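You operate a simulated robot arm through the tools that you are given. There is no shell and no other tool. Be economical: measure what you need, move in short steps, check, and stop when the job is done.

You are at the controls of a simulated robot arm. One attempt, no reset.

Task
Stamp the blue-ended tile on the dark plate, then move the red slider to 3.
Fine: put the stamp back and leave the tile on the plate. Set down upright: wooden ok stamp.
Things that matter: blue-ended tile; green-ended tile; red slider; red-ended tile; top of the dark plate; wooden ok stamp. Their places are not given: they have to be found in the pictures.

It is judged by the outcome, as a careful person would: the job done as asked, and still so three seconds after it is handed in. It fails if anything else is knocked over, pushed out of place, dropped, spilled or broken.

Robot
A 6-joint arm with a two-finger parallel gripper, fixed in place. Base frame: the origin is at the foot of the arm, x ahead of it, y to its left, z up; the work surface is at about z = 80. Lengths are in cm, angles in degrees, forces in N, time in s.
With the tool pointing down near the work surface it reaches from about 26 to 68 cm from the base axis. Its first joint turns from -66.0 to 66.0 degrees. Payload 2.9 kg.
The tool frame sits at the grasp point between the pads (the TCP): z along the fingers, y along the line on which they close. The tips reach 3 cm beyond it. Largest opening 11 cm; finger width 2, thickness 1; the body of the gripper, 4.8 by 11.2 cm, starts 5.5 cm behind the TCP.
Orientation is that of the tool frame in the base frame, as a unit quaternion [x, y, z, w]. With the fingers straight down and closing along the base's y, the tool's x points along the base's -x, its y along +y and its z along -z.

Tools
- The arm moves only by the tool servo_tool. Its argument "plan" is a list that holds one entry, the list of rows, each a list of 7 numbers: the turn, a rotation vector about the base's x, y, z in degrees, then the shift along the base's x, y, z in cm, then the opening in per cent of the stroke, from 0 (shut) to 100 (fully open). In form: [[[rx, ry, rz, x, y, z, gripper], ...]]. A call has 1 to 8 rows; each row shifts and turns the commanded pose from where the row before left it. Each row takes 0.2 s and may step no farther than 5 cm and 8.6 degrees from the row before; otherwise, or with a gripper value out of range, the whole call is refused. A pose out of reach is approached as far as the arm can. The call stops where the force on the tool passes 40 N (or 10 N more than at its start, if that is more) or the arm is blocked; 0.2 s more then pass. Each finger travels about 10.8 cm/s and halts on what it meets, pressing with about 25 N; the grip force reading is that of the motor and also rises with nothing between the fingers. The clock runs only during rows and for 0.2 s after the last one: add rows that do not move to give the fingers time. It gives the time, the measured TCP pose, the force on the tool (base axes), the opening and the grip force at its end, in the units of the frame above (readings bear some noise), with the torque about the TCP (base axes, N m) and any sound that the robot's microphone picked up.
- Cameras (640 x 400 px; columns grow to the right, rows downward): "scene" is fixed at [9.54, 44.21, 139.4]; the picture's right is [-0.61, -0.79, 0.00], its down [-0.37, 0.29, -0.88] and it looks along [0.70, -0.54, -0.47] (base axes); focal length 322 px, centre (320, 200). "wrist" rides on the gripper at [7.2, 1.7, -10.3] in the tool frame; the picture's right is [-0.23, 0.97, 0.00], its down [-0.76, -0.18, -0.62] and it looks along [-0.61, -0.14, 0.78] (tool axes); focal length 222 px, centre (320, 200).
- grab_frame(camera): a new picture of that camera. No time passes.
- point_at(camera, pixels): for up to 12 pixels [column, row] of the newest picture of that camera ("zoom" is the newest enlarged one), the place [x, y, z] in the base frame of the surface seen there, good to about 0.2 cm. No time passes.
- inspect(camera, box): a new picture of the part [left, top, right, bottom] of that camera's present view, enlarged. No time passes.
- finish_job(): hands the job in; it is judged then, once.

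Go step by step. Measure first, check grasps and placings, and put right what went wrong. The budget is 80 turns and 54 pictures, counting those below and the enlarged ones. Unless the task says otherwise, let go and move clear before handing in, and close with one line.

The tools are called after ">>>" by a JSON object that holds its "fn" and its "kwargs". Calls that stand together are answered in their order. servo_tool: Moves the arm, as the interface text tells. Its arguments: {"type":"object","properties":{"plan":{"type":"array","items":{"type":"array","items":{"type":"array","items":{"type":"number"}}}}},"required":["plan"]} The other tools are called the same way: grab_frame (camera) takes a picture; point_at (camera, pixels) gives the place of the surface under pixels of a picture; inspect (camera, box) takes an enlarged picture of a part of a camera's view; finish_job () hands the job in.

At the start:

```text
time: 0.0
eef_pos: [50.02, 5.99, 105.29]
orientation: [0.001, 1.0, -0.001, 0.0]
contact_force: [-0.3, 0.1, -0.8]
ft_torque: [0.0, 0.01, -0.01]
finger_gap: 10.99
grip_force: 0.0
```

scene: 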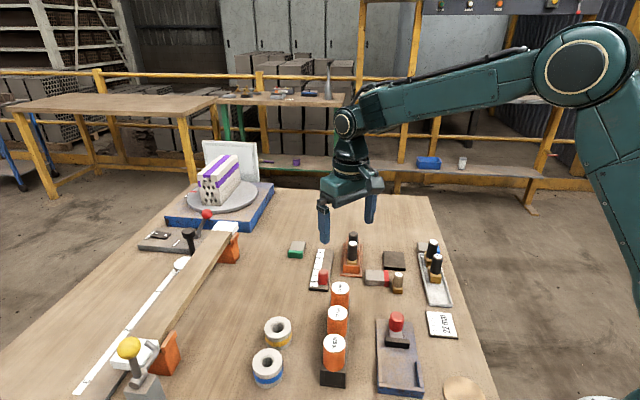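
wrist: 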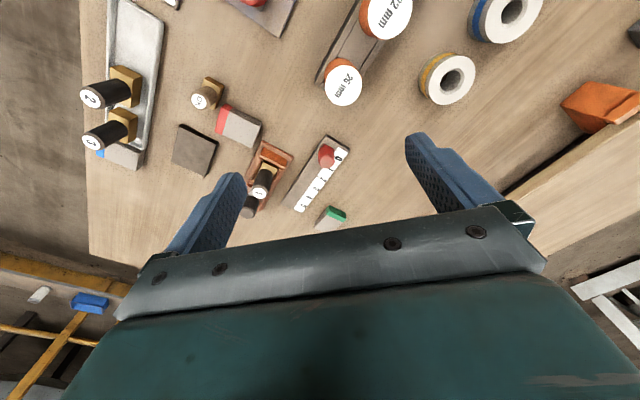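

The work area holds several small objects around (320-450, 240-300) in the scene view. I'll enlarge that part in both views.

>>> {"fn": "inspect", "kwargs": {"camera": "scene", "box": [270, 220, 470, 345]}}

>>> {"fn": "inspect", "kwargs": {"camera": "wrist", "box": [70, 50, 370, 238]}}

```text
3.20 times, centred on (370, 282) of scene
```

zoom: 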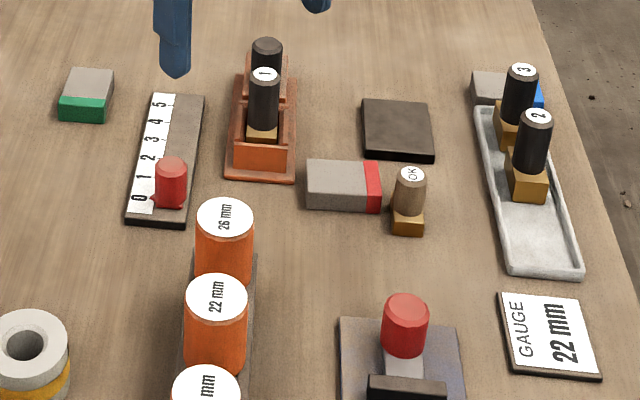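

```text
2.13 times, centred on (220, 144) of wrist
```

zoom: 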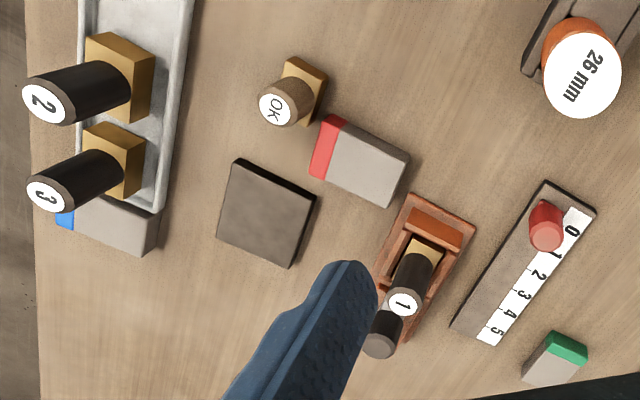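

The OK stamp, red tile, plate, and the blue tile behind the grey tray are all visible in this zoom. I'll measure them.

>>> {"fn": "point_at", "kwargs": {"camera": "zoom", "pixels": [[276, 109], [318, 78], [240, 166], [312, 196], [290, 262], [221, 234], [66, 220], [148, 222], [134, 247], [88, 205], [545, 215], [170, 120]]}}

>>> {"fn": "point_at", "kwargs": {"camera": "zoom", "pixels": [[328, 122], [404, 158], [388, 200], [314, 172], [572, 232], [496, 332], [550, 252], [522, 295], [555, 240], [185, 60], [150, 205], [405, 303]]}}

>>> {"fn": "inspect", "kwargs": {"camera": "scene", "box": [400, 225, 464, 265]}}

```text
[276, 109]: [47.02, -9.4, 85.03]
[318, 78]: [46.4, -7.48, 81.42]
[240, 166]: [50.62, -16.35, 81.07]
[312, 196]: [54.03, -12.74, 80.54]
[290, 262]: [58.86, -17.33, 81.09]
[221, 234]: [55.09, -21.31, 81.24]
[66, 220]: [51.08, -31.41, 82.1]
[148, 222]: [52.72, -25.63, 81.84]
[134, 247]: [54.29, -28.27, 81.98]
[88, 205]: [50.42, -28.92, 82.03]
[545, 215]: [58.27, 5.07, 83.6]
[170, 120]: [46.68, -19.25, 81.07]
```

```text
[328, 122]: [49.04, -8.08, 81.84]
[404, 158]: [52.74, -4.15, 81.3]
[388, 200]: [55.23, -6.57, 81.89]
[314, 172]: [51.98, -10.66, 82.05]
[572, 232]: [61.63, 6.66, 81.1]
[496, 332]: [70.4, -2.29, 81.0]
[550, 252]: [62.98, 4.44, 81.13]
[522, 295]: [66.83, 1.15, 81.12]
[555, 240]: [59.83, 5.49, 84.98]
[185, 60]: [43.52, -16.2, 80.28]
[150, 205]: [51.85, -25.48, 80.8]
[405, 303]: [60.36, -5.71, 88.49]
```

```text
10.00 times, centred on (432, 245) of scene
```

zoom: 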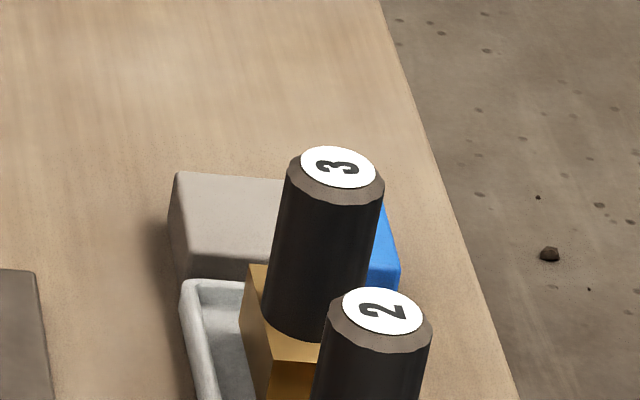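

Blue tile lies around (52,-28.5), just beyond the tray and stamp 3. I'll move the camera for a clearer view of it.

>>> {"fn": "servo_tool", "kwargs": {"plan": [[[0, 0, 0, -2, -4.3, 0, 100], [0, 0, 0, -2, -4.3, 0, 100], [0, 0, 0, -2, -4.3, 0, 100], [0, 0, 0, -2, -4.3, 0, 100], [0, 0, 0, -2, -4.3, 0, 100], [0, 0, 0, -2, -4.3, 0, 100]]]}}

>>> {"fn": "grab_frame", "kwargs": {"camera": "wrist"}}

```text
time: 1.4
eef_pos: [38.11, -19.92, 105.22]
orientation: [0.0, 1.0, 0.0, 0.0]
contact_force: [-0.5, 0.9, -0.7]
ft_torque: [0.04, -0.01, 0.0]
finger_gap: 11.01
grip_force: 0.2
```

```text
48 pictures are left
```

wrist: 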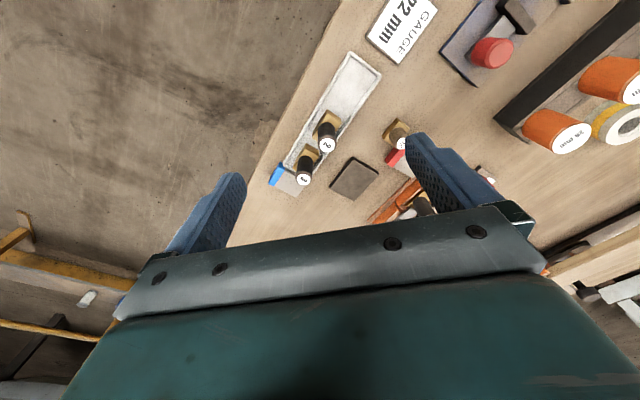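

>>> {"fn": "inspect", "kwargs": {"camera": "wrist", "box": [250, 110, 410, 210]}}

```text
4.00 times, centred on (330, 160) of wrist
```

zoom: 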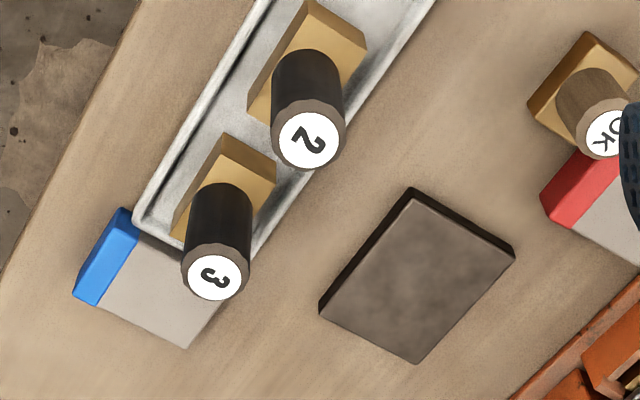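

>>> {"fn": "point_at", "kwargs": {"camera": "zoom", "pixels": [[137, 236], [104, 300], [186, 346], [215, 308], [168, 252], [120, 212], [215, 278], [308, 142], [138, 220], [262, 250], [414, 198], [512, 256]]}}

>>> {"fn": "point_at", "kwargs": {"camera": "zoom", "pixels": [[412, 358], [324, 310], [603, 135], [582, 36], [548, 108], [528, 104], [632, 70], [215, 145], [415, 275], [75, 298], [276, 178], [590, 75]]}}

```text
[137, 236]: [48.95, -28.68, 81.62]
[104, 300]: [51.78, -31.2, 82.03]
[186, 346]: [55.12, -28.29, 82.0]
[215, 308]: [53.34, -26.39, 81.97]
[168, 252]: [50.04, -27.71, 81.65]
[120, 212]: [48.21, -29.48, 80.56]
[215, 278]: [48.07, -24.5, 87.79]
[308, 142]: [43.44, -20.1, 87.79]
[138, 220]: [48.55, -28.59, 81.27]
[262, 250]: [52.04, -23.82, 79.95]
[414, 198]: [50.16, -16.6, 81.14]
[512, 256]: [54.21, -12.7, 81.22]
```

```text
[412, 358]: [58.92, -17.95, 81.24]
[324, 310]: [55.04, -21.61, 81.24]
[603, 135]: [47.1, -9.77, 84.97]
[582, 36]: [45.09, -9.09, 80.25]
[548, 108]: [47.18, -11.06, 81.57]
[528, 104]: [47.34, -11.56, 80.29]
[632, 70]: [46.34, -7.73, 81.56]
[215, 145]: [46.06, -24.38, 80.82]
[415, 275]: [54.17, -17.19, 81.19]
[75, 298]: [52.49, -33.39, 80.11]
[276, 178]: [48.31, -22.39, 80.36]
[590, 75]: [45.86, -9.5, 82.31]
```

The blue tile's top is at z≈82, with its long axis at about 42°. A tighter zoom will give me its exact corners.

>>> {"fn": "inspect", "kwargs": {"camera": "wrist", "box": [262, 155, 318, 200]}}

```text
8.89 times, centred on (290, 178) of wrist
```

zoom: 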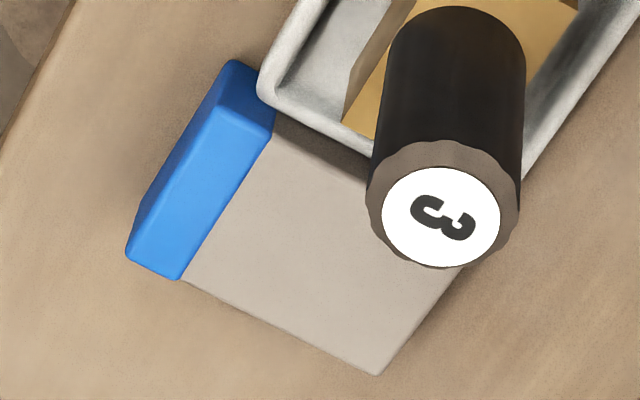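

>>> {"fn": "point_at", "kwargs": {"camera": "zoom", "pixels": [[376, 372], [182, 274], [136, 256], [224, 110], [268, 138], [240, 75], [450, 275], [270, 118], [265, 100], [370, 165], [375, 152], [142, 240]]}}

```text
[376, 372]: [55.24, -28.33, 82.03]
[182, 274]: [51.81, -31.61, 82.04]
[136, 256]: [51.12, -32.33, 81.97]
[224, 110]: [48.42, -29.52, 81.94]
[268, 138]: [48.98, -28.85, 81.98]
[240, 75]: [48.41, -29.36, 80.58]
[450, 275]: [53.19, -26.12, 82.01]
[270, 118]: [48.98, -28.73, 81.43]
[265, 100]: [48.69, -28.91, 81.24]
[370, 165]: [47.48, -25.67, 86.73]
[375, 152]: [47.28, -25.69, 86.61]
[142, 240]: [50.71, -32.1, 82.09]
```

Corner points give a tile of about 5.7 × 3.9 cm, centred at (51.8,-28.9), with its axis at 44°. I'll move above it and turn by -46°.

>>> {"fn": "servo_tool", "kwargs": {"plan": [[[0, 0, -7.67, 2.29, -1.5, 0, 82], [0, 0, -7.67, 2.29, -1.5, 0, 82], [0, 0, -7.67, 2.29, -1.5, 0, 82], [0, 0, -7.67, 2.29, -1.5, 0, 82], [0, 0, -7.67, 2.29, -1.5, 0, 82], [0, 0, -7.67, 2.29, -1.5, 0, 82], [0, 0, 0, 0, 0, -4.5, 82], [0, 0, 0, 0, 0, -4.5, 82]]]}}

>>> {"fn": "grab_frame", "kwargs": {"camera": "wrist"}}

>>> {"fn": "grab_frame", "kwargs": {"camera": "scene"}}

```text
time: 3.2
eef_pos: [51.69, -28.91, 96.16]
orientation: [0.391, 0.92, 0.0, 0.001]
contact_force: [0.2, -0.7, -0.5]
ft_torque: [0.01, -0.01, -0.01]
finger_gap: 9.01
grip_force: 0.0
```

```text
45 pictures are left
```

wrist: 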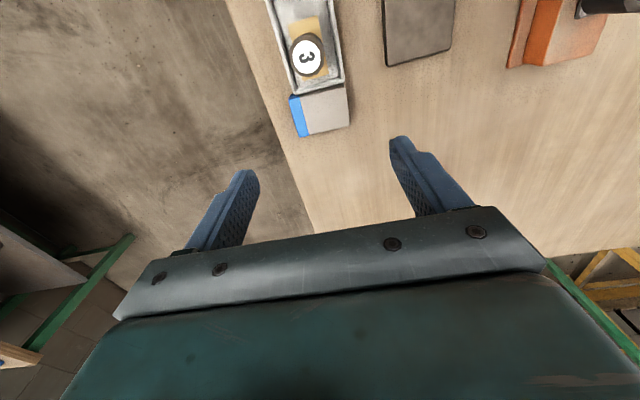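

```text
44 pictures are left
```

scene: 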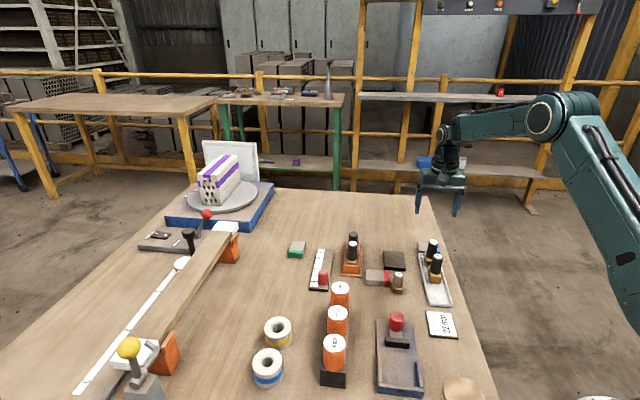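

This view shows the tile at (320,112), nearly unobstructed. I'll re-measure its corners.

>>> {"fn": "inspect", "kwargs": {"camera": "wrist", "box": [272, 65, 368, 145]}}

```text
5.00 times, centred on (320, 105) of wrist
```

zoom: 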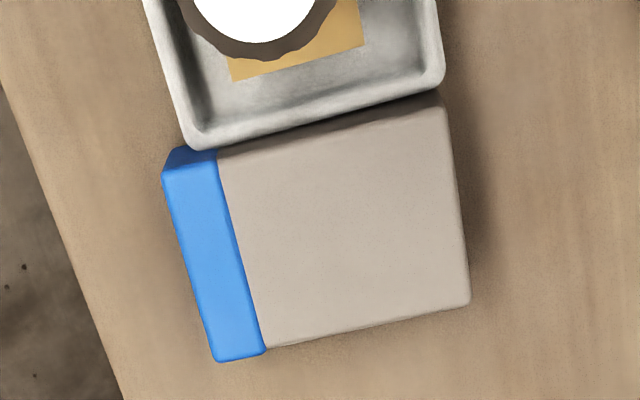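

>>> {"fn": "point_at", "kwargs": {"camera": "zoom", "pixels": [[168, 177], [444, 112], [467, 300], [217, 358], [330, 240], [168, 155], [435, 97], [425, 85], [60, 200], [95, 330]]}}

```text
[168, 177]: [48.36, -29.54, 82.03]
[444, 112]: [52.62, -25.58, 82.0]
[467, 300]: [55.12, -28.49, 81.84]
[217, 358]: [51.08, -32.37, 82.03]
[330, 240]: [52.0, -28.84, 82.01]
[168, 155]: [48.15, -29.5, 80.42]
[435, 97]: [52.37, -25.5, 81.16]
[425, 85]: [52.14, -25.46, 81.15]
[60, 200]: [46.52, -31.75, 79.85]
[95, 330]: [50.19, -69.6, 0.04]
```

The tile centre is confirmed at (51.8,-29.0). I'll descend straight down and grip it by its ends.

>>> {"fn": "servo_tool", "kwargs": {"plan": [[[0, 0, -0.5, 0.1, -0.1, -4, 82], [0, 0, 0, 0, 0, -4, 82], [0, 0, 0, 0, 0, -3, 82], [0, 0, 0, 0, 0, -1.8, 82], [0, 0, 0, 0, 0, 0, 82]]]}}

>>> {"fn": "grab_frame", "kwargs": {"camera": "wrist"}}

```text
time: 4.4
eef_pos: [51.93, -29.08, 83.2]
orientation: [0.394, 0.919, 0.0, 0.0]
contact_force: [0.7, 0.1, -0.1]
ft_torque: [-0.04, -0.02, -0.01]
finger_gap: 9.01
grip_force: 0.2
```

```text
42 pictures are left
```

wrist: 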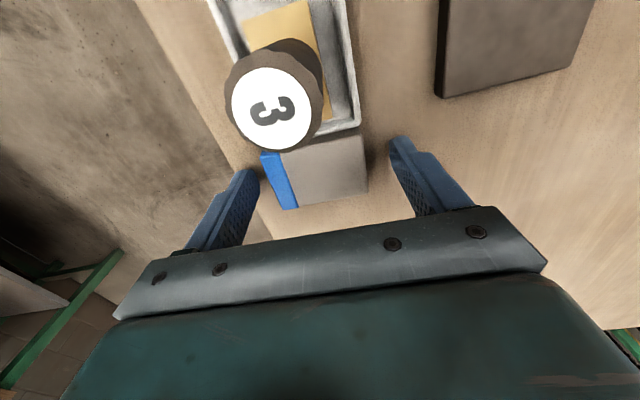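

The fingers straddle the tile's ends, so I'll close now.

>>> {"fn": "servo_tool", "kwargs": {"plan": [[[0, 0, 0, 0, 0, 0, 60], [0, 0, 0, 0, 0, 0, 40], [0, 0, 0, 0, 0, 0, 30], [0, 0, 0, 0, 0, 0, 30]]]}}

```text
time: 5.4
eef_pos: [51.82, -29.06, 83.3]
orientation: [0.395, 0.919, 0.0, -0.001]
contact_force: [-0.6, 0.2, 0.4]
ft_torque: [-0.04, 0.0, 0.02]
finger_gap: 5.95
grip_force: 25.3
```

Gripped at 5.95 cm with 25 N. I'll lift, then look.

>>> {"fn": "servo_tool", "kwargs": {"plan": [[[0, 0, 0, 0, 0, 1.5, 30], [0, 0, 0, 0, 0, 3, 30], [0, 0, 0, 0, 0, 4, 30], [0, 0, 0, 0, 0, 4, 30]]]}}

>>> {"fn": "grab_frame", "kwargs": {"camera": "wrist"}}

```text
time: 6.4
eef_pos: [51.79, -28.9, 95.89]
orientation: [0.395, 0.919, 0.0, -0.001]
contact_force: [0.0, 1.1, -0.9]
ft_torque: [0.0, 0.01, -0.01]
finger_gap: 5.9
grip_force: 24.8
```

```text
41 pictures are left
```

wrist: 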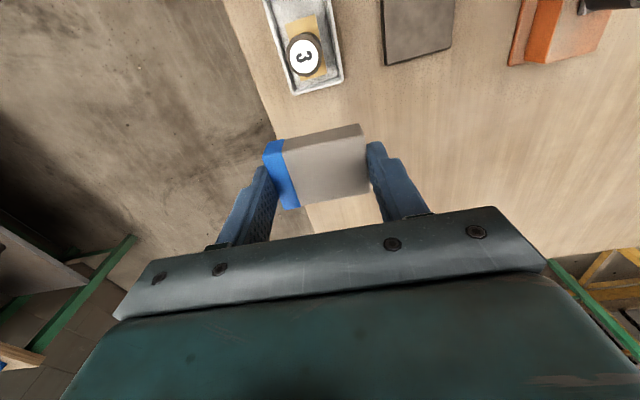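

The tile is held level. I'll carry it to the plate at about (54.6,-17.1), turning 90° to match the plate's long side.

>>> {"fn": "servo_tool", "kwargs": {"plan": [[[0, 0, 8.18, 0.255, 1.073, 0, 30], [0, 0, 8.18, 0.255, 1.073, 0, 30], [0, 0, 8.18, 0.255, 1.073, 0, 30], [0, 0, 8.18, 0.255, 1.073, 0, 30], [0, 0, 8.18, 0.255, 1.073, 0, 30], [0, 0, 8.18, 0.255, 1.073, 0, 30], [0, 0, 8.18, 0.255, 1.073, 0, 30], [0, 0, 8.18, 0.255, 1.073, 0, 30]]]}}

>>> {"fn": "servo_tool", "kwargs": {"plan": [[[0, 0, 8.18, 0.255, 1.073, 0, 30], [0, 0, 8.18, 0.255, 1.073, 0, 30], [0, 0, 8.18, 0.255, 1.073, 0, 30], [0, 0, 0, 0, 0, 0, 30]]]}}

>>> {"fn": "grab_frame", "kwargs": {"camera": "wrist"}}

```text
time: 8.2
eef_pos: [53.92, -20.24, 95.85]
orientation: [-0.166, 0.986, 0.001, 0.0]
contact_force: [0.1, 0.3, -0.9]
ft_torque: [0.01, -0.01, 0.03]
finger_gap: 5.95
grip_force: 24.3
```

```text
time: 9.2
eef_pos: [54.6, -17.16, 95.95]
orientation: [-0.371, 0.929, 0.001, 0.0]
contact_force: [0.3, 0.1, -1.4]
ft_torque: [-0.01, -0.05, -0.01]
finger_gap: 5.92
grip_force: 25.2
```

```text
40 pictures are left
```

wrist: 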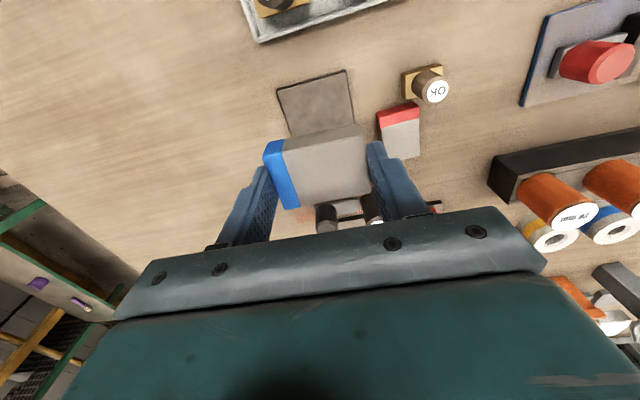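

Over the plate and aligned, with the plate at (318,100) and the tile in line. I'll descend to TCP z≈84.6.

>>> {"fn": "servo_tool", "kwargs": {"plan": [[[0, 0, 0, 0, 0, -4, 30], [0, 0, 0, 0, 0, -4, 30], [0, 0, 0, 0, 0, -2, 30], [0, 0, 0, 0, 0, -0.9, 30], [0, 0, 0, 0, 0, -0.3, 30], [0, 0, 0, 0, 0, 0, 30]]]}}

>>> {"fn": "grab_frame", "kwargs": {"camera": "wrist"}}

>>> {"fn": "inspect", "kwargs": {"camera": "scene", "box": [330, 200, 458, 280]}}

```text
time: 10.6
eef_pos: [54.57, -17.12, 84.73]
orientation: [-0.37, 0.929, 0.0, 0.0]
contact_force: [0.5, -1.1, -1.4]
ft_torque: [0.01, 0.0, -0.01]
finger_gap: 5.92
grip_force: 24.9
```

```text
39 pictures are left
```

wrist: 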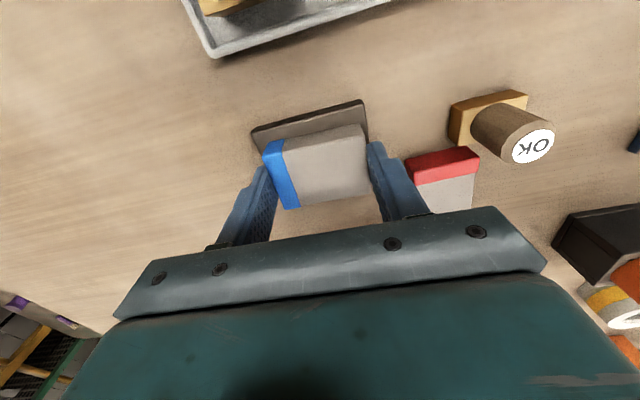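

```text
5.00 times, centred on (394, 240) of scene
```

zoom: 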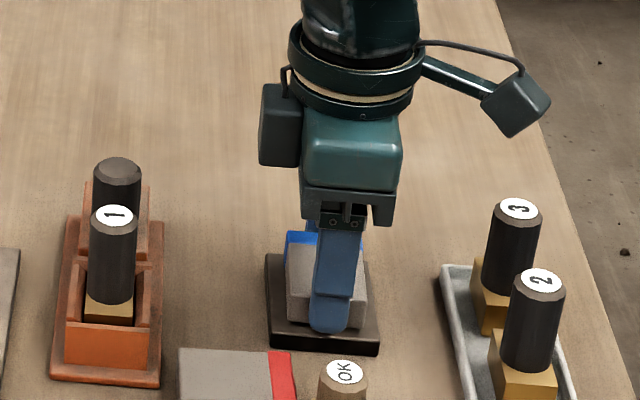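

The tile is just above the plate. I'll check its centring before letting go.

>>> {"fn": "point_at", "kwargs": {"camera": "wrist", "pixels": [[255, 132], [361, 103], [265, 153], [362, 128], [283, 206], [370, 190], [316, 165]]}}

```text
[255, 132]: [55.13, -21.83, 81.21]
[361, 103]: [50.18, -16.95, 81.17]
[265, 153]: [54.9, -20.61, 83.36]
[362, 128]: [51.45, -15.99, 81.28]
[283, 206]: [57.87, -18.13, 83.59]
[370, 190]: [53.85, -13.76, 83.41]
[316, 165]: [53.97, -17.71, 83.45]
```

Centred to within 0.2 cm and about 0.2 above the plate. I'll lower, release and rise.

>>> {"fn": "servo_tool", "kwargs": {"plan": [[[0, 0, 0, 0.1, 0, -0.15, 30], [0, 0, 0, 0, 0, -0.1, 30], [0, 0, 0, 0, 0, 0, 58], [0, 0, 0, 0, 0, 0, 70], [0, 0, 0, 0, 0, 0, 70]]]}}

>>> {"fn": "servo_tool", "kwargs": {"plan": [[[0, 0, 0, 0, 0, 2, 70], [0, 0, 0, 0, 0, 4, 70], [0, 0, 0, 0, 0, 5, 70], [0, 0, 0, -2, 0, 2, 70]]]}}

>>> {"fn": "grab_frame", "kwargs": {"camera": "wrist"}}

```text
time: 11.8
eef_pos: [54.72, -17.26, 84.57]
orientation: [-0.371, 0.929, -0.001, 0.0]
contact_force: [0.1, -0.2, -0.1]
ft_torque: [0.01, -0.01, 0.0]
finger_gap: 7.7
grip_force: 0.0
```

```text
time: 12.8
eef_pos: [52.75, -17.09, 97.63]
orientation: [-0.371, 0.929, 0.001, 0.0]
contact_force: [-0.2, -1.0, -0.3]
ft_torque: [-0.03, 0.02, -0.03]
finger_gap: 7.69
grip_force: 0.0
```

```text
37 pictures are left
```

wrist: 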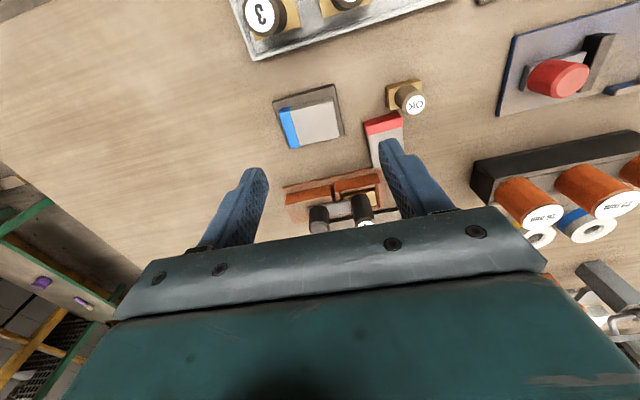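

>>> {"fn": "inspect", "kwargs": {"camera": "wrist", "box": [264, 70, 440, 180]}}

```text
3.64 times, centred on (352, 125) of wrist
```

zoom: 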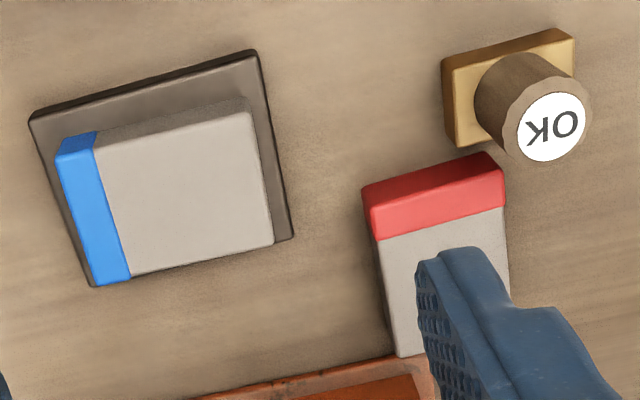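

>>> {"fn": "point_at", "kwargs": {"camera": "zoom", "pixels": [[58, 153], [247, 113], [272, 243], [96, 284], [166, 200], [33, 120], [256, 56], [290, 237], [552, 126], [530, 108], [580, 125], [550, 155]]}}

>>> {"fn": "point_at", "kwargs": {"camera": "zoom", "pixels": [[453, 70], [572, 40], [460, 144], [445, 62], [556, 32], [574, 75], [500, 85], [520, 58], [368, 205], [502, 182], [372, 190]]}}

```text
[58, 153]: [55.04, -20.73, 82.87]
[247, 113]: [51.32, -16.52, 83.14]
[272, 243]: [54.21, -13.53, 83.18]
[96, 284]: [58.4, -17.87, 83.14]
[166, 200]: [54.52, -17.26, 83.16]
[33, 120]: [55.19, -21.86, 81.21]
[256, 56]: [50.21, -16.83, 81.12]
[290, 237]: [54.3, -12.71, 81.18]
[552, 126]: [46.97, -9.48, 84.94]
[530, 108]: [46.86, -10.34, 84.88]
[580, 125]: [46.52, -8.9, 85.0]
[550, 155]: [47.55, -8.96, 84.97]
```

```text
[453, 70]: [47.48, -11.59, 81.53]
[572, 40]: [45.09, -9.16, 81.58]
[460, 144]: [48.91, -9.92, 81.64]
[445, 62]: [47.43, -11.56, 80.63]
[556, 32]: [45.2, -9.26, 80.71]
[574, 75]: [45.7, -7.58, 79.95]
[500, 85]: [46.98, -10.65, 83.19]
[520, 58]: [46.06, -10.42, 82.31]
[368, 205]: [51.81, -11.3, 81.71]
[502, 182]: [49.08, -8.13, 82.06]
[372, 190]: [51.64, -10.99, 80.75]
```

The tile is centred on the plate, centre (54.74,-17.2) and top z 83.15. The stamp is at (47.0,-9.52), with its handle spanning z 81.6-85 and its base long axis at 134°, the same as my closing line. I'll go above it.

>>> {"fn": "servo_tool", "kwargs": {"plan": [[[0, 0, 0, -1.92, 2.52, 0, 55], [0, 0, 0, -1.92, 2.52, 0, 55], [0, 0, 0, -1.91, 2.53, 0, 55], [0, 0, 0, 0, 0, -4, 55], [0, 0, 0, 0, 0, 0, 55]]]}}

>>> {"fn": "grab_frame", "kwargs": {"camera": "wrist"}}

```text
time: 14.0
eef_pos: [47.18, -9.49, 93.52]
orientation: [-0.37, 0.929, -0.001, 0.0]
contact_force: [0.4, 0.2, 0.2]
ft_torque: [-0.04, 0.02, -0.03]
finger_gap: 6.04
grip_force: 0.0
```

```text
35 pictures are left
```

wrist: 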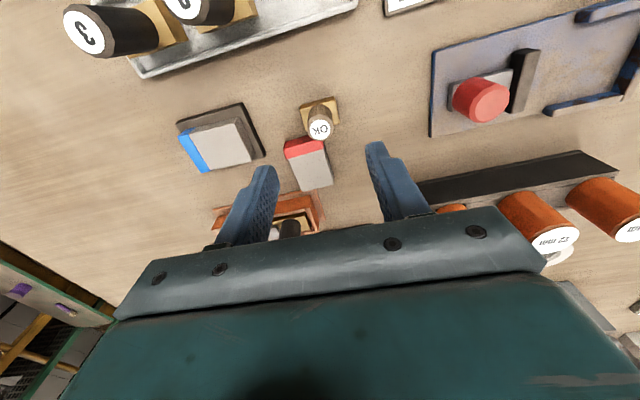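

The stamp sits midway between the fingers, at (320,125). I'll descend to TCP z≈85.4.

>>> {"fn": "servo_tool", "kwargs": {"plan": [[[0, 0, 0, -0.1, 0, -4, 55], [0, 0, 0, 0, 0, -3, 55], [0, 0, 0, 0, 0, -1.1, 55], [0, 0, 0, 0, 0, 0, 55]]]}}

>>> {"fn": "grab_frame", "kwargs": {"camera": "wrist"}}

>>> {"fn": "inspect", "kwargs": {"camera": "scene", "box": [340, 220, 468, 300]}}

```text
time: 15.0
eef_pos: [47.04, -9.81, 85.2]
orientation: [-0.371, 0.929, 0.0, 0.0]
contact_force: [-0.4, -0.1, 0.9]
ft_torque: [-0.04, -0.03, -0.01]
finger_gap: 6.06
grip_force: 0.1
```

```text
34 pictures are left
```

wrist: 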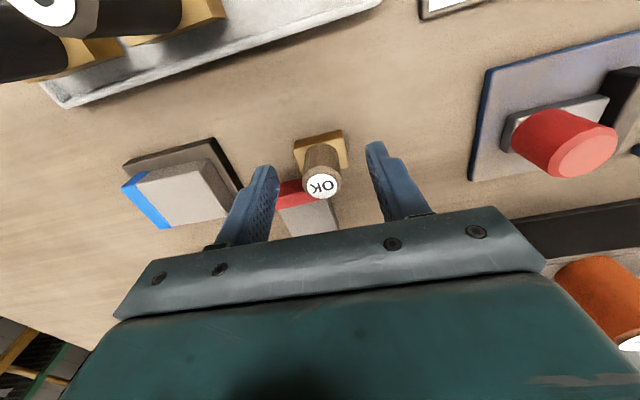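

```text
5.00 times, centred on (404, 260) of scene
```

zoom: 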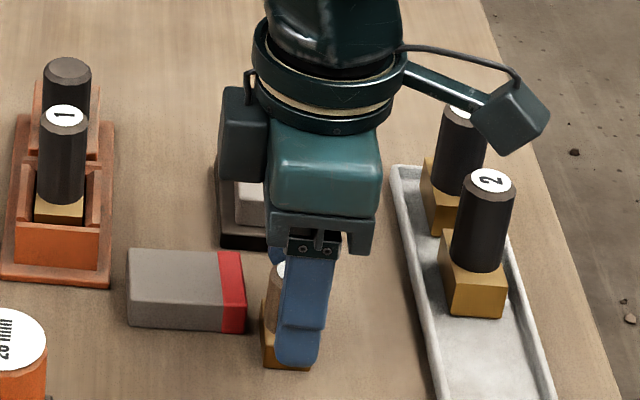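

The handle is centred between the pads, so I'll close on it.

>>> {"fn": "servo_tool", "kwargs": {"plan": [[[0, 0, 0, 0, 0, 0, 35], [0, 0, 0, 0, 0, 0, 22], [0, 0, 0, 0, 0, 0, 10], [0, 0, 0, 0, 0, 0, 5], [0, 0, 0, 0, 0, 0, 5]]]}}

>>> {"fn": "grab_frame", "kwargs": {"camera": "wrist"}}

```text
time: 16.2
eef_pos: [47.0, -9.66, 85.31]
orientation: [-0.371, 0.929, 0.0, 0.0]
contact_force: [0.4, 0.7, 0.8]
ft_torque: [0.07, 0.04, 0.03]
finger_gap: 2.3
grip_force: 24.7
```

```text
32 pictures are left
```

wrist: 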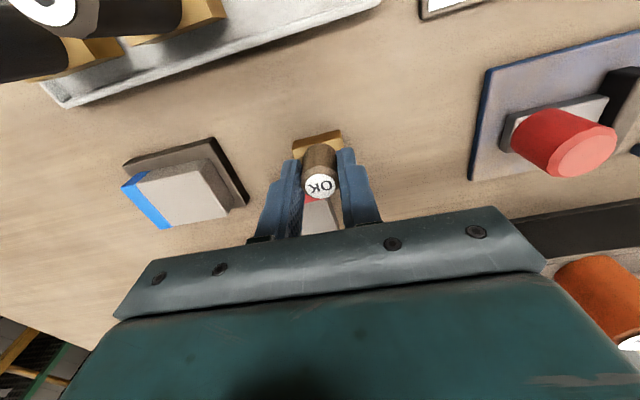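

Gripped at 2.3 cm with 25 N, at pose (47.0,-9.6,85.3). I'll lift and carry the stamp over the tile.

>>> {"fn": "servo_tool", "kwargs": {"plan": [[[0, 0, 0, 0, 0, 1.5, 5], [0, 0, 0, 0, 0, 3, 5], [0, 0, 0, 0, 0, 3.5, 5], [0, 0, 0, 2.58, -2.55, 0, 5], [0, 0, 0, 2.58, -2.55, 0, 5], [0, 0, 0, 2.58, -2.55, 0, 5], [0, 0, 0, 0, 0, 0, 5]]]}}

>>> {"fn": "grab_frame", "kwargs": {"camera": "wrist"}}

>>> {"fn": "inspect", "kwargs": {"camera": "scene", "box": [330, 200, 458, 280]}}

```text
time: 17.8
eef_pos: [54.63, -17.42, 93.4]
orientation: [-0.371, 0.929, -0.001, 0.001]
contact_force: [0.3, 0.1, -1.2]
ft_torque: [0.0, 0.01, -0.03]
finger_gap: 2.32
grip_force: 25.4
```

```text
31 pictures are left
```

wrist: 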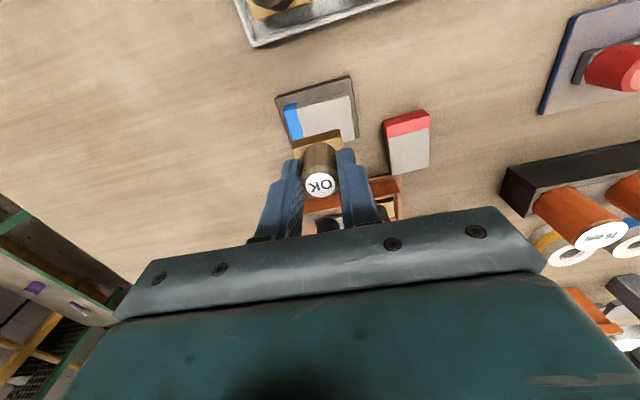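

```text
5.00 times, centred on (394, 240) of scene
```

zoom: 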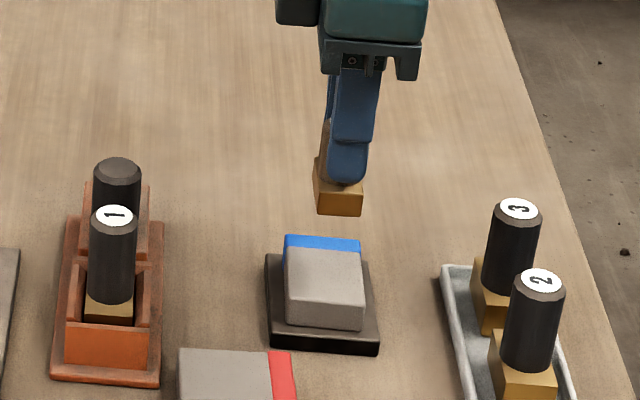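

The stamp is held upright above the tile, with contact expected near TCP z 88.45. I'll descend to just above it.

>>> {"fn": "servo_tool", "kwargs": {"plan": [[[0, 0, 0, 0.1, 0.15, -2.5, 5], [0, 0, 0, 0, 0, -1.8, 5], [0, 0, 0, 0, 0, -0.3, 5], [0, 0, 0, 0, 0, 0, 5]]]}}

>>> {"fn": "inspect", "kwargs": {"camera": "scene", "box": [362, 220, 426, 280]}}

>>> {"fn": "inspect", "kwargs": {"camera": "wrist", "box": [240, 80, 400, 220]}}

```text
time: 18.8
eef_pos: [54.83, -17.2, 88.87]
orientation: [-0.371, 0.929, 0.0, 0.0]
contact_force: [0.0, 0.0, -1.0]
ft_torque: [-0.02, -0.02, 0.02]
finger_gap: 2.32
grip_force: 25.1
```

```text
6.67 times, centred on (394, 250) of scene
```

zoom: 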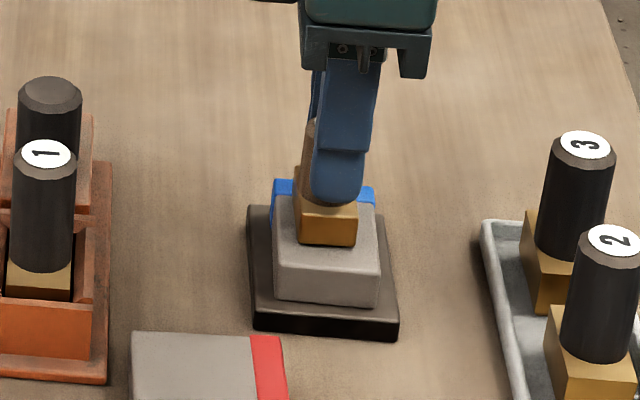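

```text
2.86 times, centred on (320, 150) of wrist
```

zoom: 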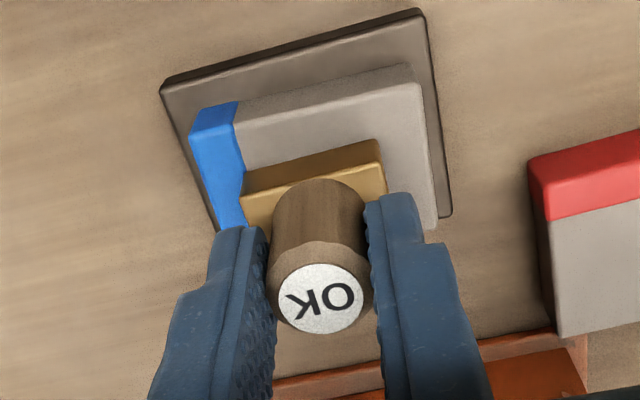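

The stamp is centred over the tile. I'll press down in small steps and watch the force.

>>> {"fn": "servo_tool", "kwargs": {"plan": [[[0, 0, 0, 0, 0, -0.2, 5], [0, 0, 0, 0, 0, -0.2, 5], [0, 0, 0, 0, 0, -0.1, 5], [0, 0, 0, 0, 0, 0, 5]]]}}

```text
time: 19.8
eef_pos: [54.86, -17.17, 88.63]
orientation: [-0.371, 0.929, -0.001, 0.003]
contact_force: [-5.9, 1.7, 31.8]
ft_torque: [0.33, 0.44, 0.0]
finger_gap: 2.29
grip_force: 25.1
```

The tool reads 32 N upward, so that's a firm press. I'll lift and look for the mark.

>>> {"fn": "servo_tool", "kwargs": {"plan": [[[0, 0, 0, 0, 0, 0.5, 5], [0, 0, 0, 0, 0, 2, 5], [0, 0, 0, 0, 0, 3, 5], [0, 0, 0, -1.3, 1.3, 0, 5], [0, 0, 0, -2.5, 2.5, 0, 5], [0, 0, 0, -2, 2, 0, 5]]]}}

>>> {"fn": "grab_frame", "kwargs": {"camera": "wrist"}}

>>> {"fn": "inspect", "kwargs": {"camera": "scene", "box": [362, 220, 426, 280]}}

```text
time: 21.2
eef_pos: [48.96, -11.36, 93.66]
orientation: [-0.371, 0.929, 0.0, 0.0]
contact_force: [-0.9, 1.0, -2.3]
ft_torque: [-0.03, -0.02, -0.01]
finger_gap: 2.3
grip_force: 25.1
```

```text
27 pictures are left
```

wrist: 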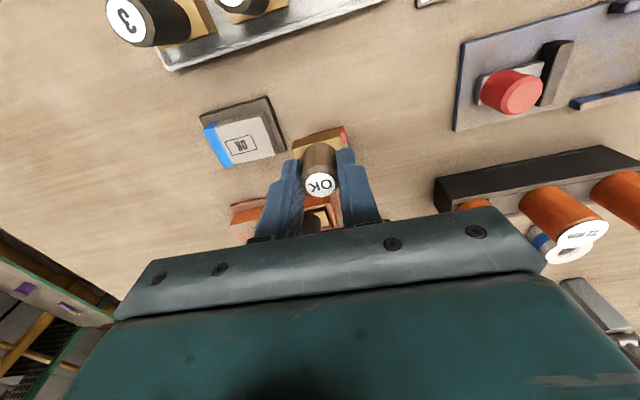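

```text
6.67 times, centred on (394, 250) of scene
```

zoom: 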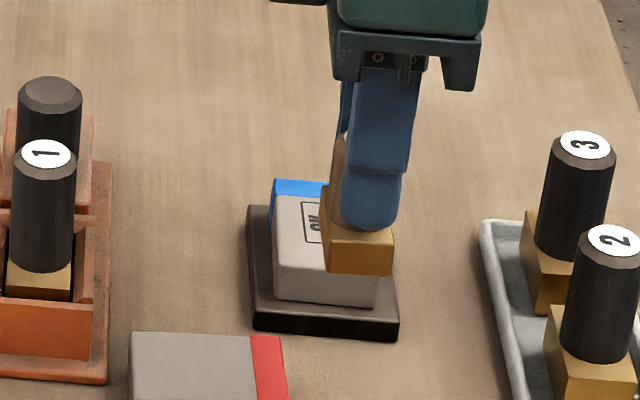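

The OK mark is clearly on the tile at (240,145). I'll take the stamp back to its original spot, first stopping just above it.

>>> {"fn": "servo_tool", "kwargs": {"plan": [[[0, 0, 0, -2.04, 1.7, 0, 5], [0, 0, 0, 0, 0, -4, 5], [0, 0, 0, 0, 0, -3, 5], [0, 0, 0, 0, 0, -0.9, 5], [0, 0, 0, 0, 0, 0, 5]]]}}

>>> {"fn": "inspect", "kwargs": {"camera": "scene", "box": [362, 240, 426, 300]}}

```text
time: 22.4
eef_pos: [47.06, -9.7, 85.89]
orientation: [-0.37, 0.929, 0.001, 0.0]
contact_force: [0.2, -0.9, -2.0]
ft_torque: [0.02, -0.02, 0.05]
finger_gap: 2.31
grip_force: 24.8
```

```text
6.67 times, centred on (394, 270) of scene
```

zoom: 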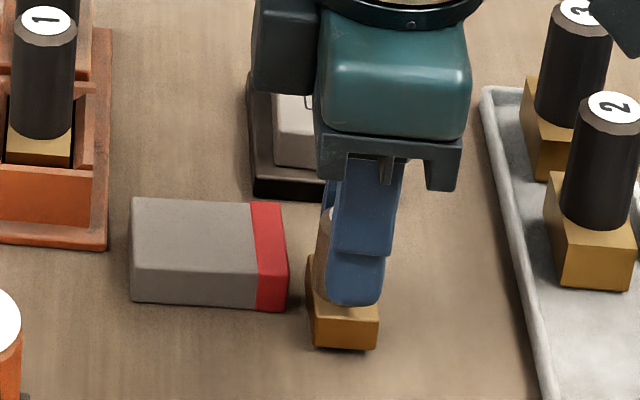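

>>> {"fn": "servo_tool", "kwargs": {"plan": [[[0, 0, 0, 0, 0, -0.2, 5], [0, 0, 0, 0, 0, -0.15, 5], [0, 0, 0, 0, 0, 0, 5]]]}}

```text
time: 23.2
eef_pos: [46.97, -9.53, 85.64]
orientation: [-0.37, 0.929, 0.0, 0.0]
contact_force: [0.2, -0.2, -1.2]
ft_torque: [-0.01, 0.01, -0.02]
finger_gap: 2.33
grip_force: 24.8
```

No contact yet, so I'll lower a little more.

>>> {"fn": "servo_tool", "kwargs": {"plan": [[[0, 0, 0, 0, 0, -0.15, 5], [0, 0, 0, 0, 0, -0.1, 5], [0, 0, 0, 0, 0, 0, 5]]]}}

```text
time: 24.0
eef_pos: [47.0, -9.6, 85.37]
orientation: [-0.371, 0.929, -0.002, 0.001]
contact_force: [-3.9, -2.2, 23.5]
ft_torque: [0.2, 0.33, 0.0]
finger_gap: 2.32
grip_force: 25.2
```

The stamp is now down on the table, with 23 N at about its original height. I'll ease off slightly, release and rise.

>>> {"fn": "servo_tool", "kwargs": {"plan": [[[0, 0, 0, 0, 0, 0.08, 5], [0, 0, 0, 0, 0, 0, 5], [0, 0, 0, 0, 0, 0, 30], [0, 0, 0, 0, 0, 0, 50], [0, 0, 0, 0, 0, 0, 50]]]}}

>>> {"fn": "servo_tool", "kwargs": {"plan": [[[0, 0, 0, 0, 0, 2, 50], [0, 0, 0, 0, 0, 4, 50], [0, 0, 0, 0, 0, 5, 50], [0, 0, 0, 0, 0, 2, 50], [0, 0, 0, 0, 0, 0, 50]]]}}

>>> {"fn": "grab_frame", "kwargs": {"camera": "wrist"}}

>>> {"fn": "inspect", "kwargs": {"camera": "scene", "box": [290, 225, 450, 325]}}

```text
time: 25.2
eef_pos: [46.82, -9.55, 85.31]
orientation: [-0.37, 0.929, -0.001, 0.0]
contact_force: [-0.1, -0.6, -0.1]
ft_torque: [0.02, 0.01, 0.02]
finger_gap: 5.47
grip_force: 0.0
```

```text
time: 26.4
eef_pos: [46.99, -9.62, 98.37]
orientation: [-0.371, 0.929, -0.001, 0.0]
contact_force: [0.3, 0.7, -0.2]
ft_torque: [0.0, -0.02, 0.04]
finger_gap: 5.53
grip_force: 0.0
```

```text
24 pictures are left
```

wrist: 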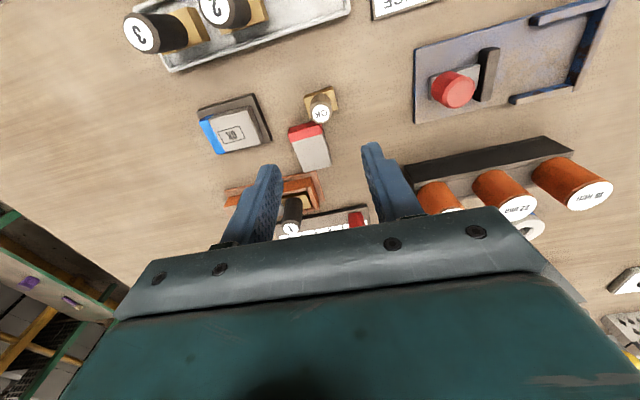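

```text
4.00 times, centred on (370, 275) of scene
```

zoom: 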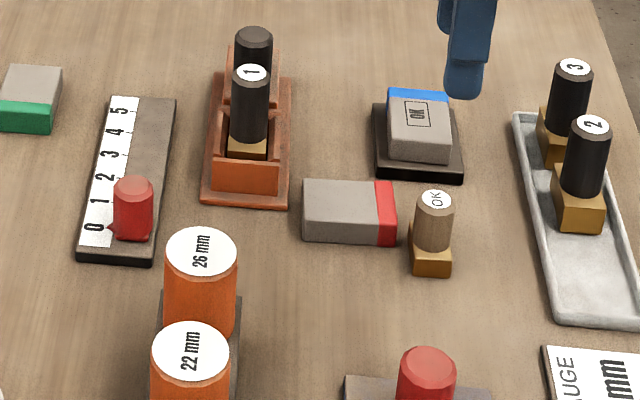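

The stamp is back upright and the mark is good. Next is the slider: its pointer tip is at (108,228) in this zoom, at 0. I'll measure the scale.

>>> {"fn": "point_at", "kwargs": {"camera": "zoom", "pixels": [[94, 226], [98, 202], [104, 177], [109, 154], [115, 131], [121, 109], [109, 228], [133, 187], [80, 256], [150, 262], [175, 100], [133, 225]]}}

>>> {"fn": "inspect", "kwargs": {"camera": "scene", "box": [304, 245, 340, 295]}}

```text
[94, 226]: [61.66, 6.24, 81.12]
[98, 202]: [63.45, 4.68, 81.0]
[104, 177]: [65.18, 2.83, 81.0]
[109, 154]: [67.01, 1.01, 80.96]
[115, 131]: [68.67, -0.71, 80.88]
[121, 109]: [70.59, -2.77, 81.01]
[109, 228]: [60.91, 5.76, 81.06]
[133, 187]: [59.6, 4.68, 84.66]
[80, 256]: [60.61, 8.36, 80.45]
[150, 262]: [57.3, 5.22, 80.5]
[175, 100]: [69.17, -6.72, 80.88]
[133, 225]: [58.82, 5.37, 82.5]
```

```text
8.00 times, centred on (322, 270) of scene
```

zoom: 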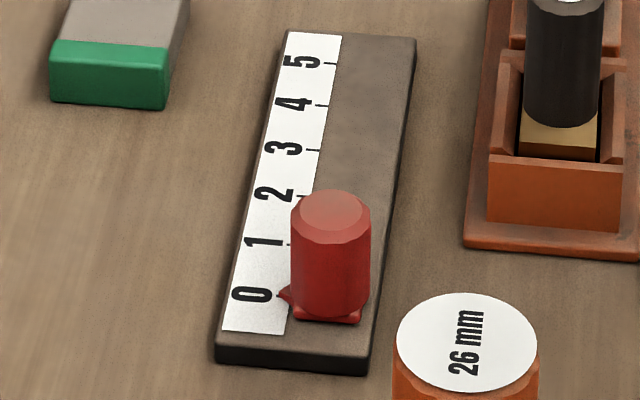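

>>> {"fn": "point_at", "kwargs": {"camera": "zoom", "pixels": [[317, 150], [324, 105], [331, 63], [288, 244], [280, 292], [333, 212], [305, 208], [358, 215], [466, 345], [450, 300], [330, 280], [564, 5]]}}

>>> {"fn": "inspect", "kwargs": {"camera": "wrist", "box": [270, 195, 380, 245]}}

```text
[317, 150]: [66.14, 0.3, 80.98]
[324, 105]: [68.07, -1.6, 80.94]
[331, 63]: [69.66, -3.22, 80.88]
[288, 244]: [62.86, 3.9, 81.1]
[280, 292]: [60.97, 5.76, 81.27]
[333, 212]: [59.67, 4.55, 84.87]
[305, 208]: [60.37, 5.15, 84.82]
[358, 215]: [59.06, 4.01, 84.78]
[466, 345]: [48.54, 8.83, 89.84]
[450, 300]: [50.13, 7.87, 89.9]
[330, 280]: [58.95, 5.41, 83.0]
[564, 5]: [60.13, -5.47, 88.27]
```

```text
5.82 times, centred on (325, 220) of wrist
```

zoom: 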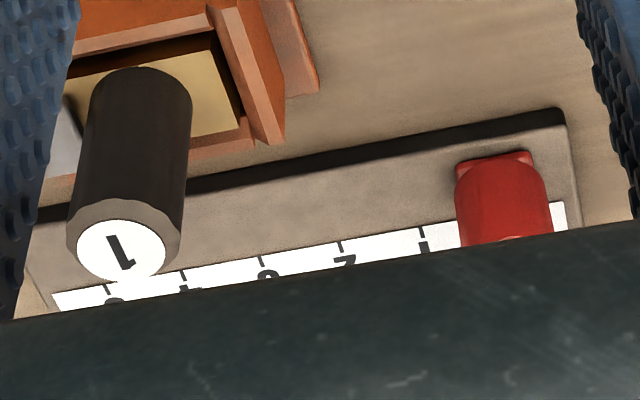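

Ticks run about 2.46 cm apart along (0.69,-0.72), which is my closing line. The knob centre is (59.67,4.55) with its top at 84.8. I'll go above the knob.

>>> {"fn": "servo_tool", "kwargs": {"plan": [[[0, 0, 0, 3.17, 3.55, 0, 50], [0, 0, 0, 3.17, 3.55, 0, 50], [0, 0, 0, 3.17, 3.55, 0, 50], [0, 0, 0, 3.17, 3.55, 0, 50], [0, 0, 0, 0, 0, -4, 50], [0, 0, 0, 0, 0, 0, 50]]]}}

>>> {"fn": "grab_frame", "kwargs": {"camera": "wrist"}}

```text
time: 27.8
eef_pos: [59.41, 4.5, 94.36]
orientation: [-0.371, 0.929, 0.0, 0.001]
contact_force: [0.0, 0.3, -0.6]
ft_torque: [0.01, 0.03, -0.03]
finger_gap: 5.5
grip_force: 0.1
```

```text
20 pictures are left
```

wrist: 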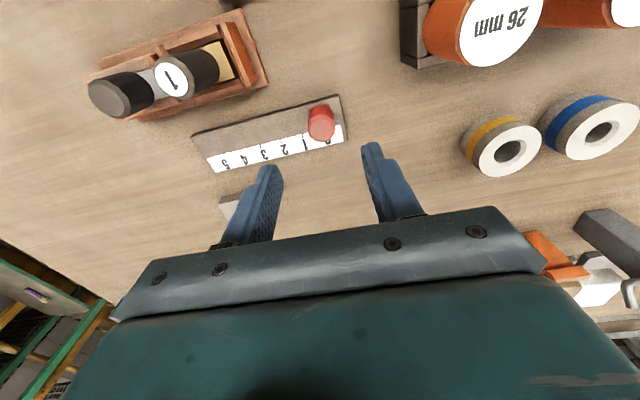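

>>> {"fn": "point_at", "kwargs": {"camera": "wrist", "pixels": [[320, 130], [309, 130], [333, 126], [320, 119], [321, 138], [307, 116], [331, 112]]}}

>>> {"fn": "inspect", "kwargs": {"camera": "wrist", "box": [280, 85, 360, 155]}}

```text
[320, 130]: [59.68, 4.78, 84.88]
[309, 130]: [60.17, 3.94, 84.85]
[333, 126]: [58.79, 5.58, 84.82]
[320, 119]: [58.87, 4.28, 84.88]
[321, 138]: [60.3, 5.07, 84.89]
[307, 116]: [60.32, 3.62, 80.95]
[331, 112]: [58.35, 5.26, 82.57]
```

```text
5.71 times, centred on (320, 120) of wrist
```

zoom: 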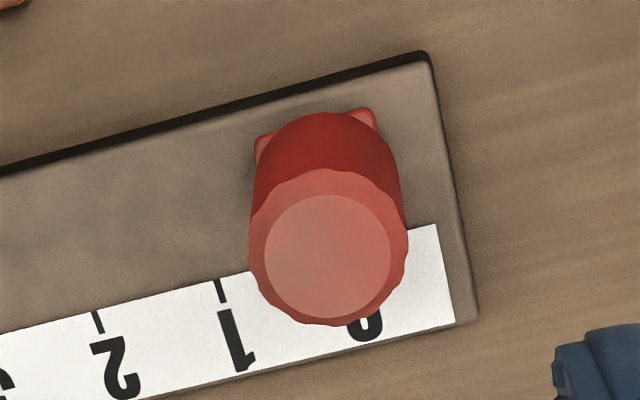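

The knob centre is (59.55,4.7). I'll descend around it to TCP z≈85.3.

>>> {"fn": "servo_tool", "kwargs": {"plan": [[[0, 0, 0, 0, 0.1, -4, 50], [0, 0, 0, 0, 0, -3.5, 50], [0, 0, 0, 0, 0, -1.5, 50], [0, 0, 0, 0, 0, 0, 50]]]}}

>>> {"fn": "grab_frame", "kwargs": {"camera": "wrist"}}

```text
time: 28.8
eef_pos: [59.34, 4.8, 85.43]
orientation: [-0.371, 0.929, 0.001, 0.0]
contact_force: [0.0, -0.7, 1.2]
ft_torque: [-0.01, 0.0, 0.0]
finger_gap: 5.51
grip_force: 0.1
```

```text
18 pictures are left
```

wrist: 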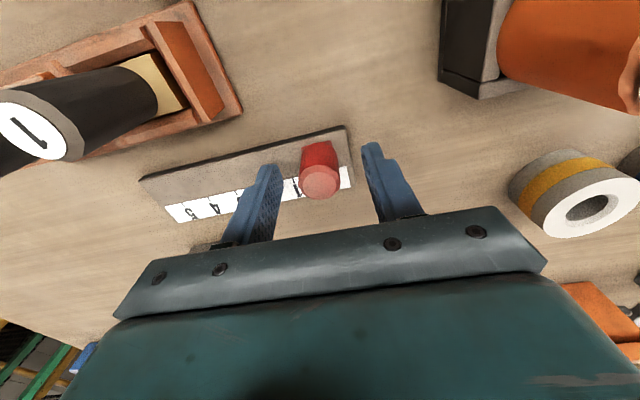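

The knob is between the fingers, so I'll close on it.

>>> {"fn": "servo_tool", "kwargs": {"plan": [[[0, 0, 0, 0, 0, 0, 30], [0, 0, 0, 0, 0, 0, 22], [0, 0, 0, 0, 0, 0, 12], [0, 0, 0, 0, 0, 0, 8], [0, 0, 0, 0, 0, 0, 8]]]}}

>>> {"fn": "inspect", "kwargs": {"camera": "scene", "box": [300, 240, 348, 295]}}

```text
time: 30.0
eef_pos: [59.41, 4.66, 85.42]
orientation: [-0.369, 0.929, -0.001, 0.0]
contact_force: [5.5, -4.0, -3.2]
ft_torque: [0.44, 0.16, -0.06]
finger_gap: 2.48
grip_force: 44.7
```

```text
7.27 times, centred on (324, 268) of scene
```

zoom: 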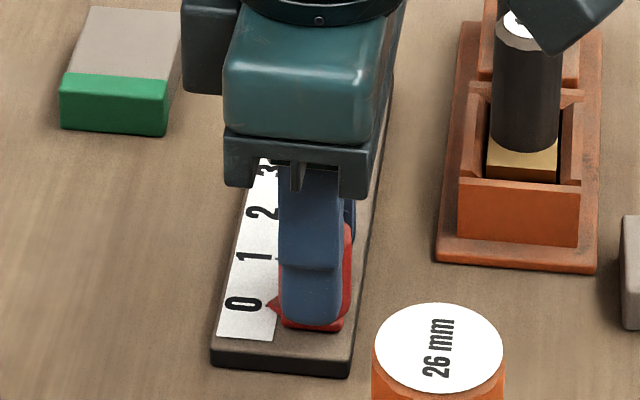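

Gripped the knob. I'll slide about 4 cm toward 3 first and check the force.

>>> {"fn": "servo_tool", "kwargs": {"plan": [[[0, 0, 0, 0.35, -0.36, 0, 8], [0, 0, 0, 0.69, -0.724, 0, 8], [0, 0, 0, 0.69, -0.724, 0, 8], [0, 0, 0, 0.69, -0.724, 0, 8], [0, 0, 0, 0.35, -0.36, 0, 8], [0, 0, 0, 0, 0, 0, 8]]]}}

>>> {"fn": "inspect", "kwargs": {"camera": "scene", "box": [300, 220, 370, 295]}}

```text
time: 31.4
eef_pos: [62.41, 1.77, 85.52]
orientation: [-0.37, 0.929, -0.001, 0.001]
contact_force: [-6.5, -6.3, 20.5]
ft_torque: [0.1, 0.8, -0.04]
finger_gap: 2.47
grip_force: 44.7
```

```text
5.33 times, centred on (335, 258) of scene
```

zoom: 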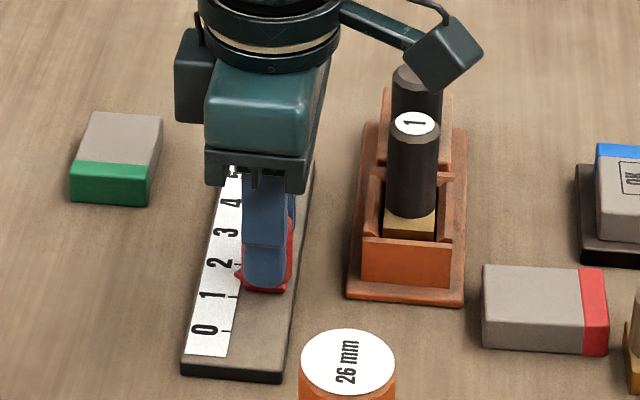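

The pointer is now around 1.7. I'll continue about 3 cm with a slight relief up and sideways.

>>> {"fn": "servo_tool", "kwargs": {"plan": [[[0, 0, 0, 0.3, -0.41, 0.05, 8], [0, 0, 0, 0.69, -0.724, 0, 8], [0, 0, 0, 0.69, -0.724, 0, 8], [0, 0, 0, 0.35, -0.36, 0, 8], [0, 0, 0, 0, 0, 0, 8]]]}}

>>> {"fn": "inspect", "kwargs": {"camera": "scene", "box": [304, 245, 344, 295]}}

```text
time: 32.6
eef_pos: [64.37, -0.44, 85.41]
orientation: [-0.372, 0.928, -0.001, 0.003]
contact_force: [9.9, 9.5, 10.2]
ft_torque: [0.73, 0.09, 0.07]
finger_gap: 2.46
grip_force: 45.4
```

```text
8.00 times, centred on (324, 270) of scene
```

zoom: 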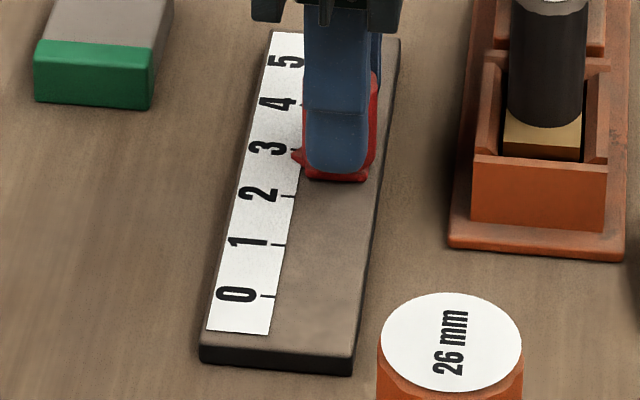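

>>> {"fn": "point_at", "kwargs": {"camera": "zoom", "pixels": [[292, 155], [268, 296], [279, 244], [289, 196], [297, 105]]}}

```text
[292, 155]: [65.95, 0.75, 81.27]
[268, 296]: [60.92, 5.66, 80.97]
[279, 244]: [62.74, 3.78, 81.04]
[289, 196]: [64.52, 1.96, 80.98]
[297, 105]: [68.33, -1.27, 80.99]
```

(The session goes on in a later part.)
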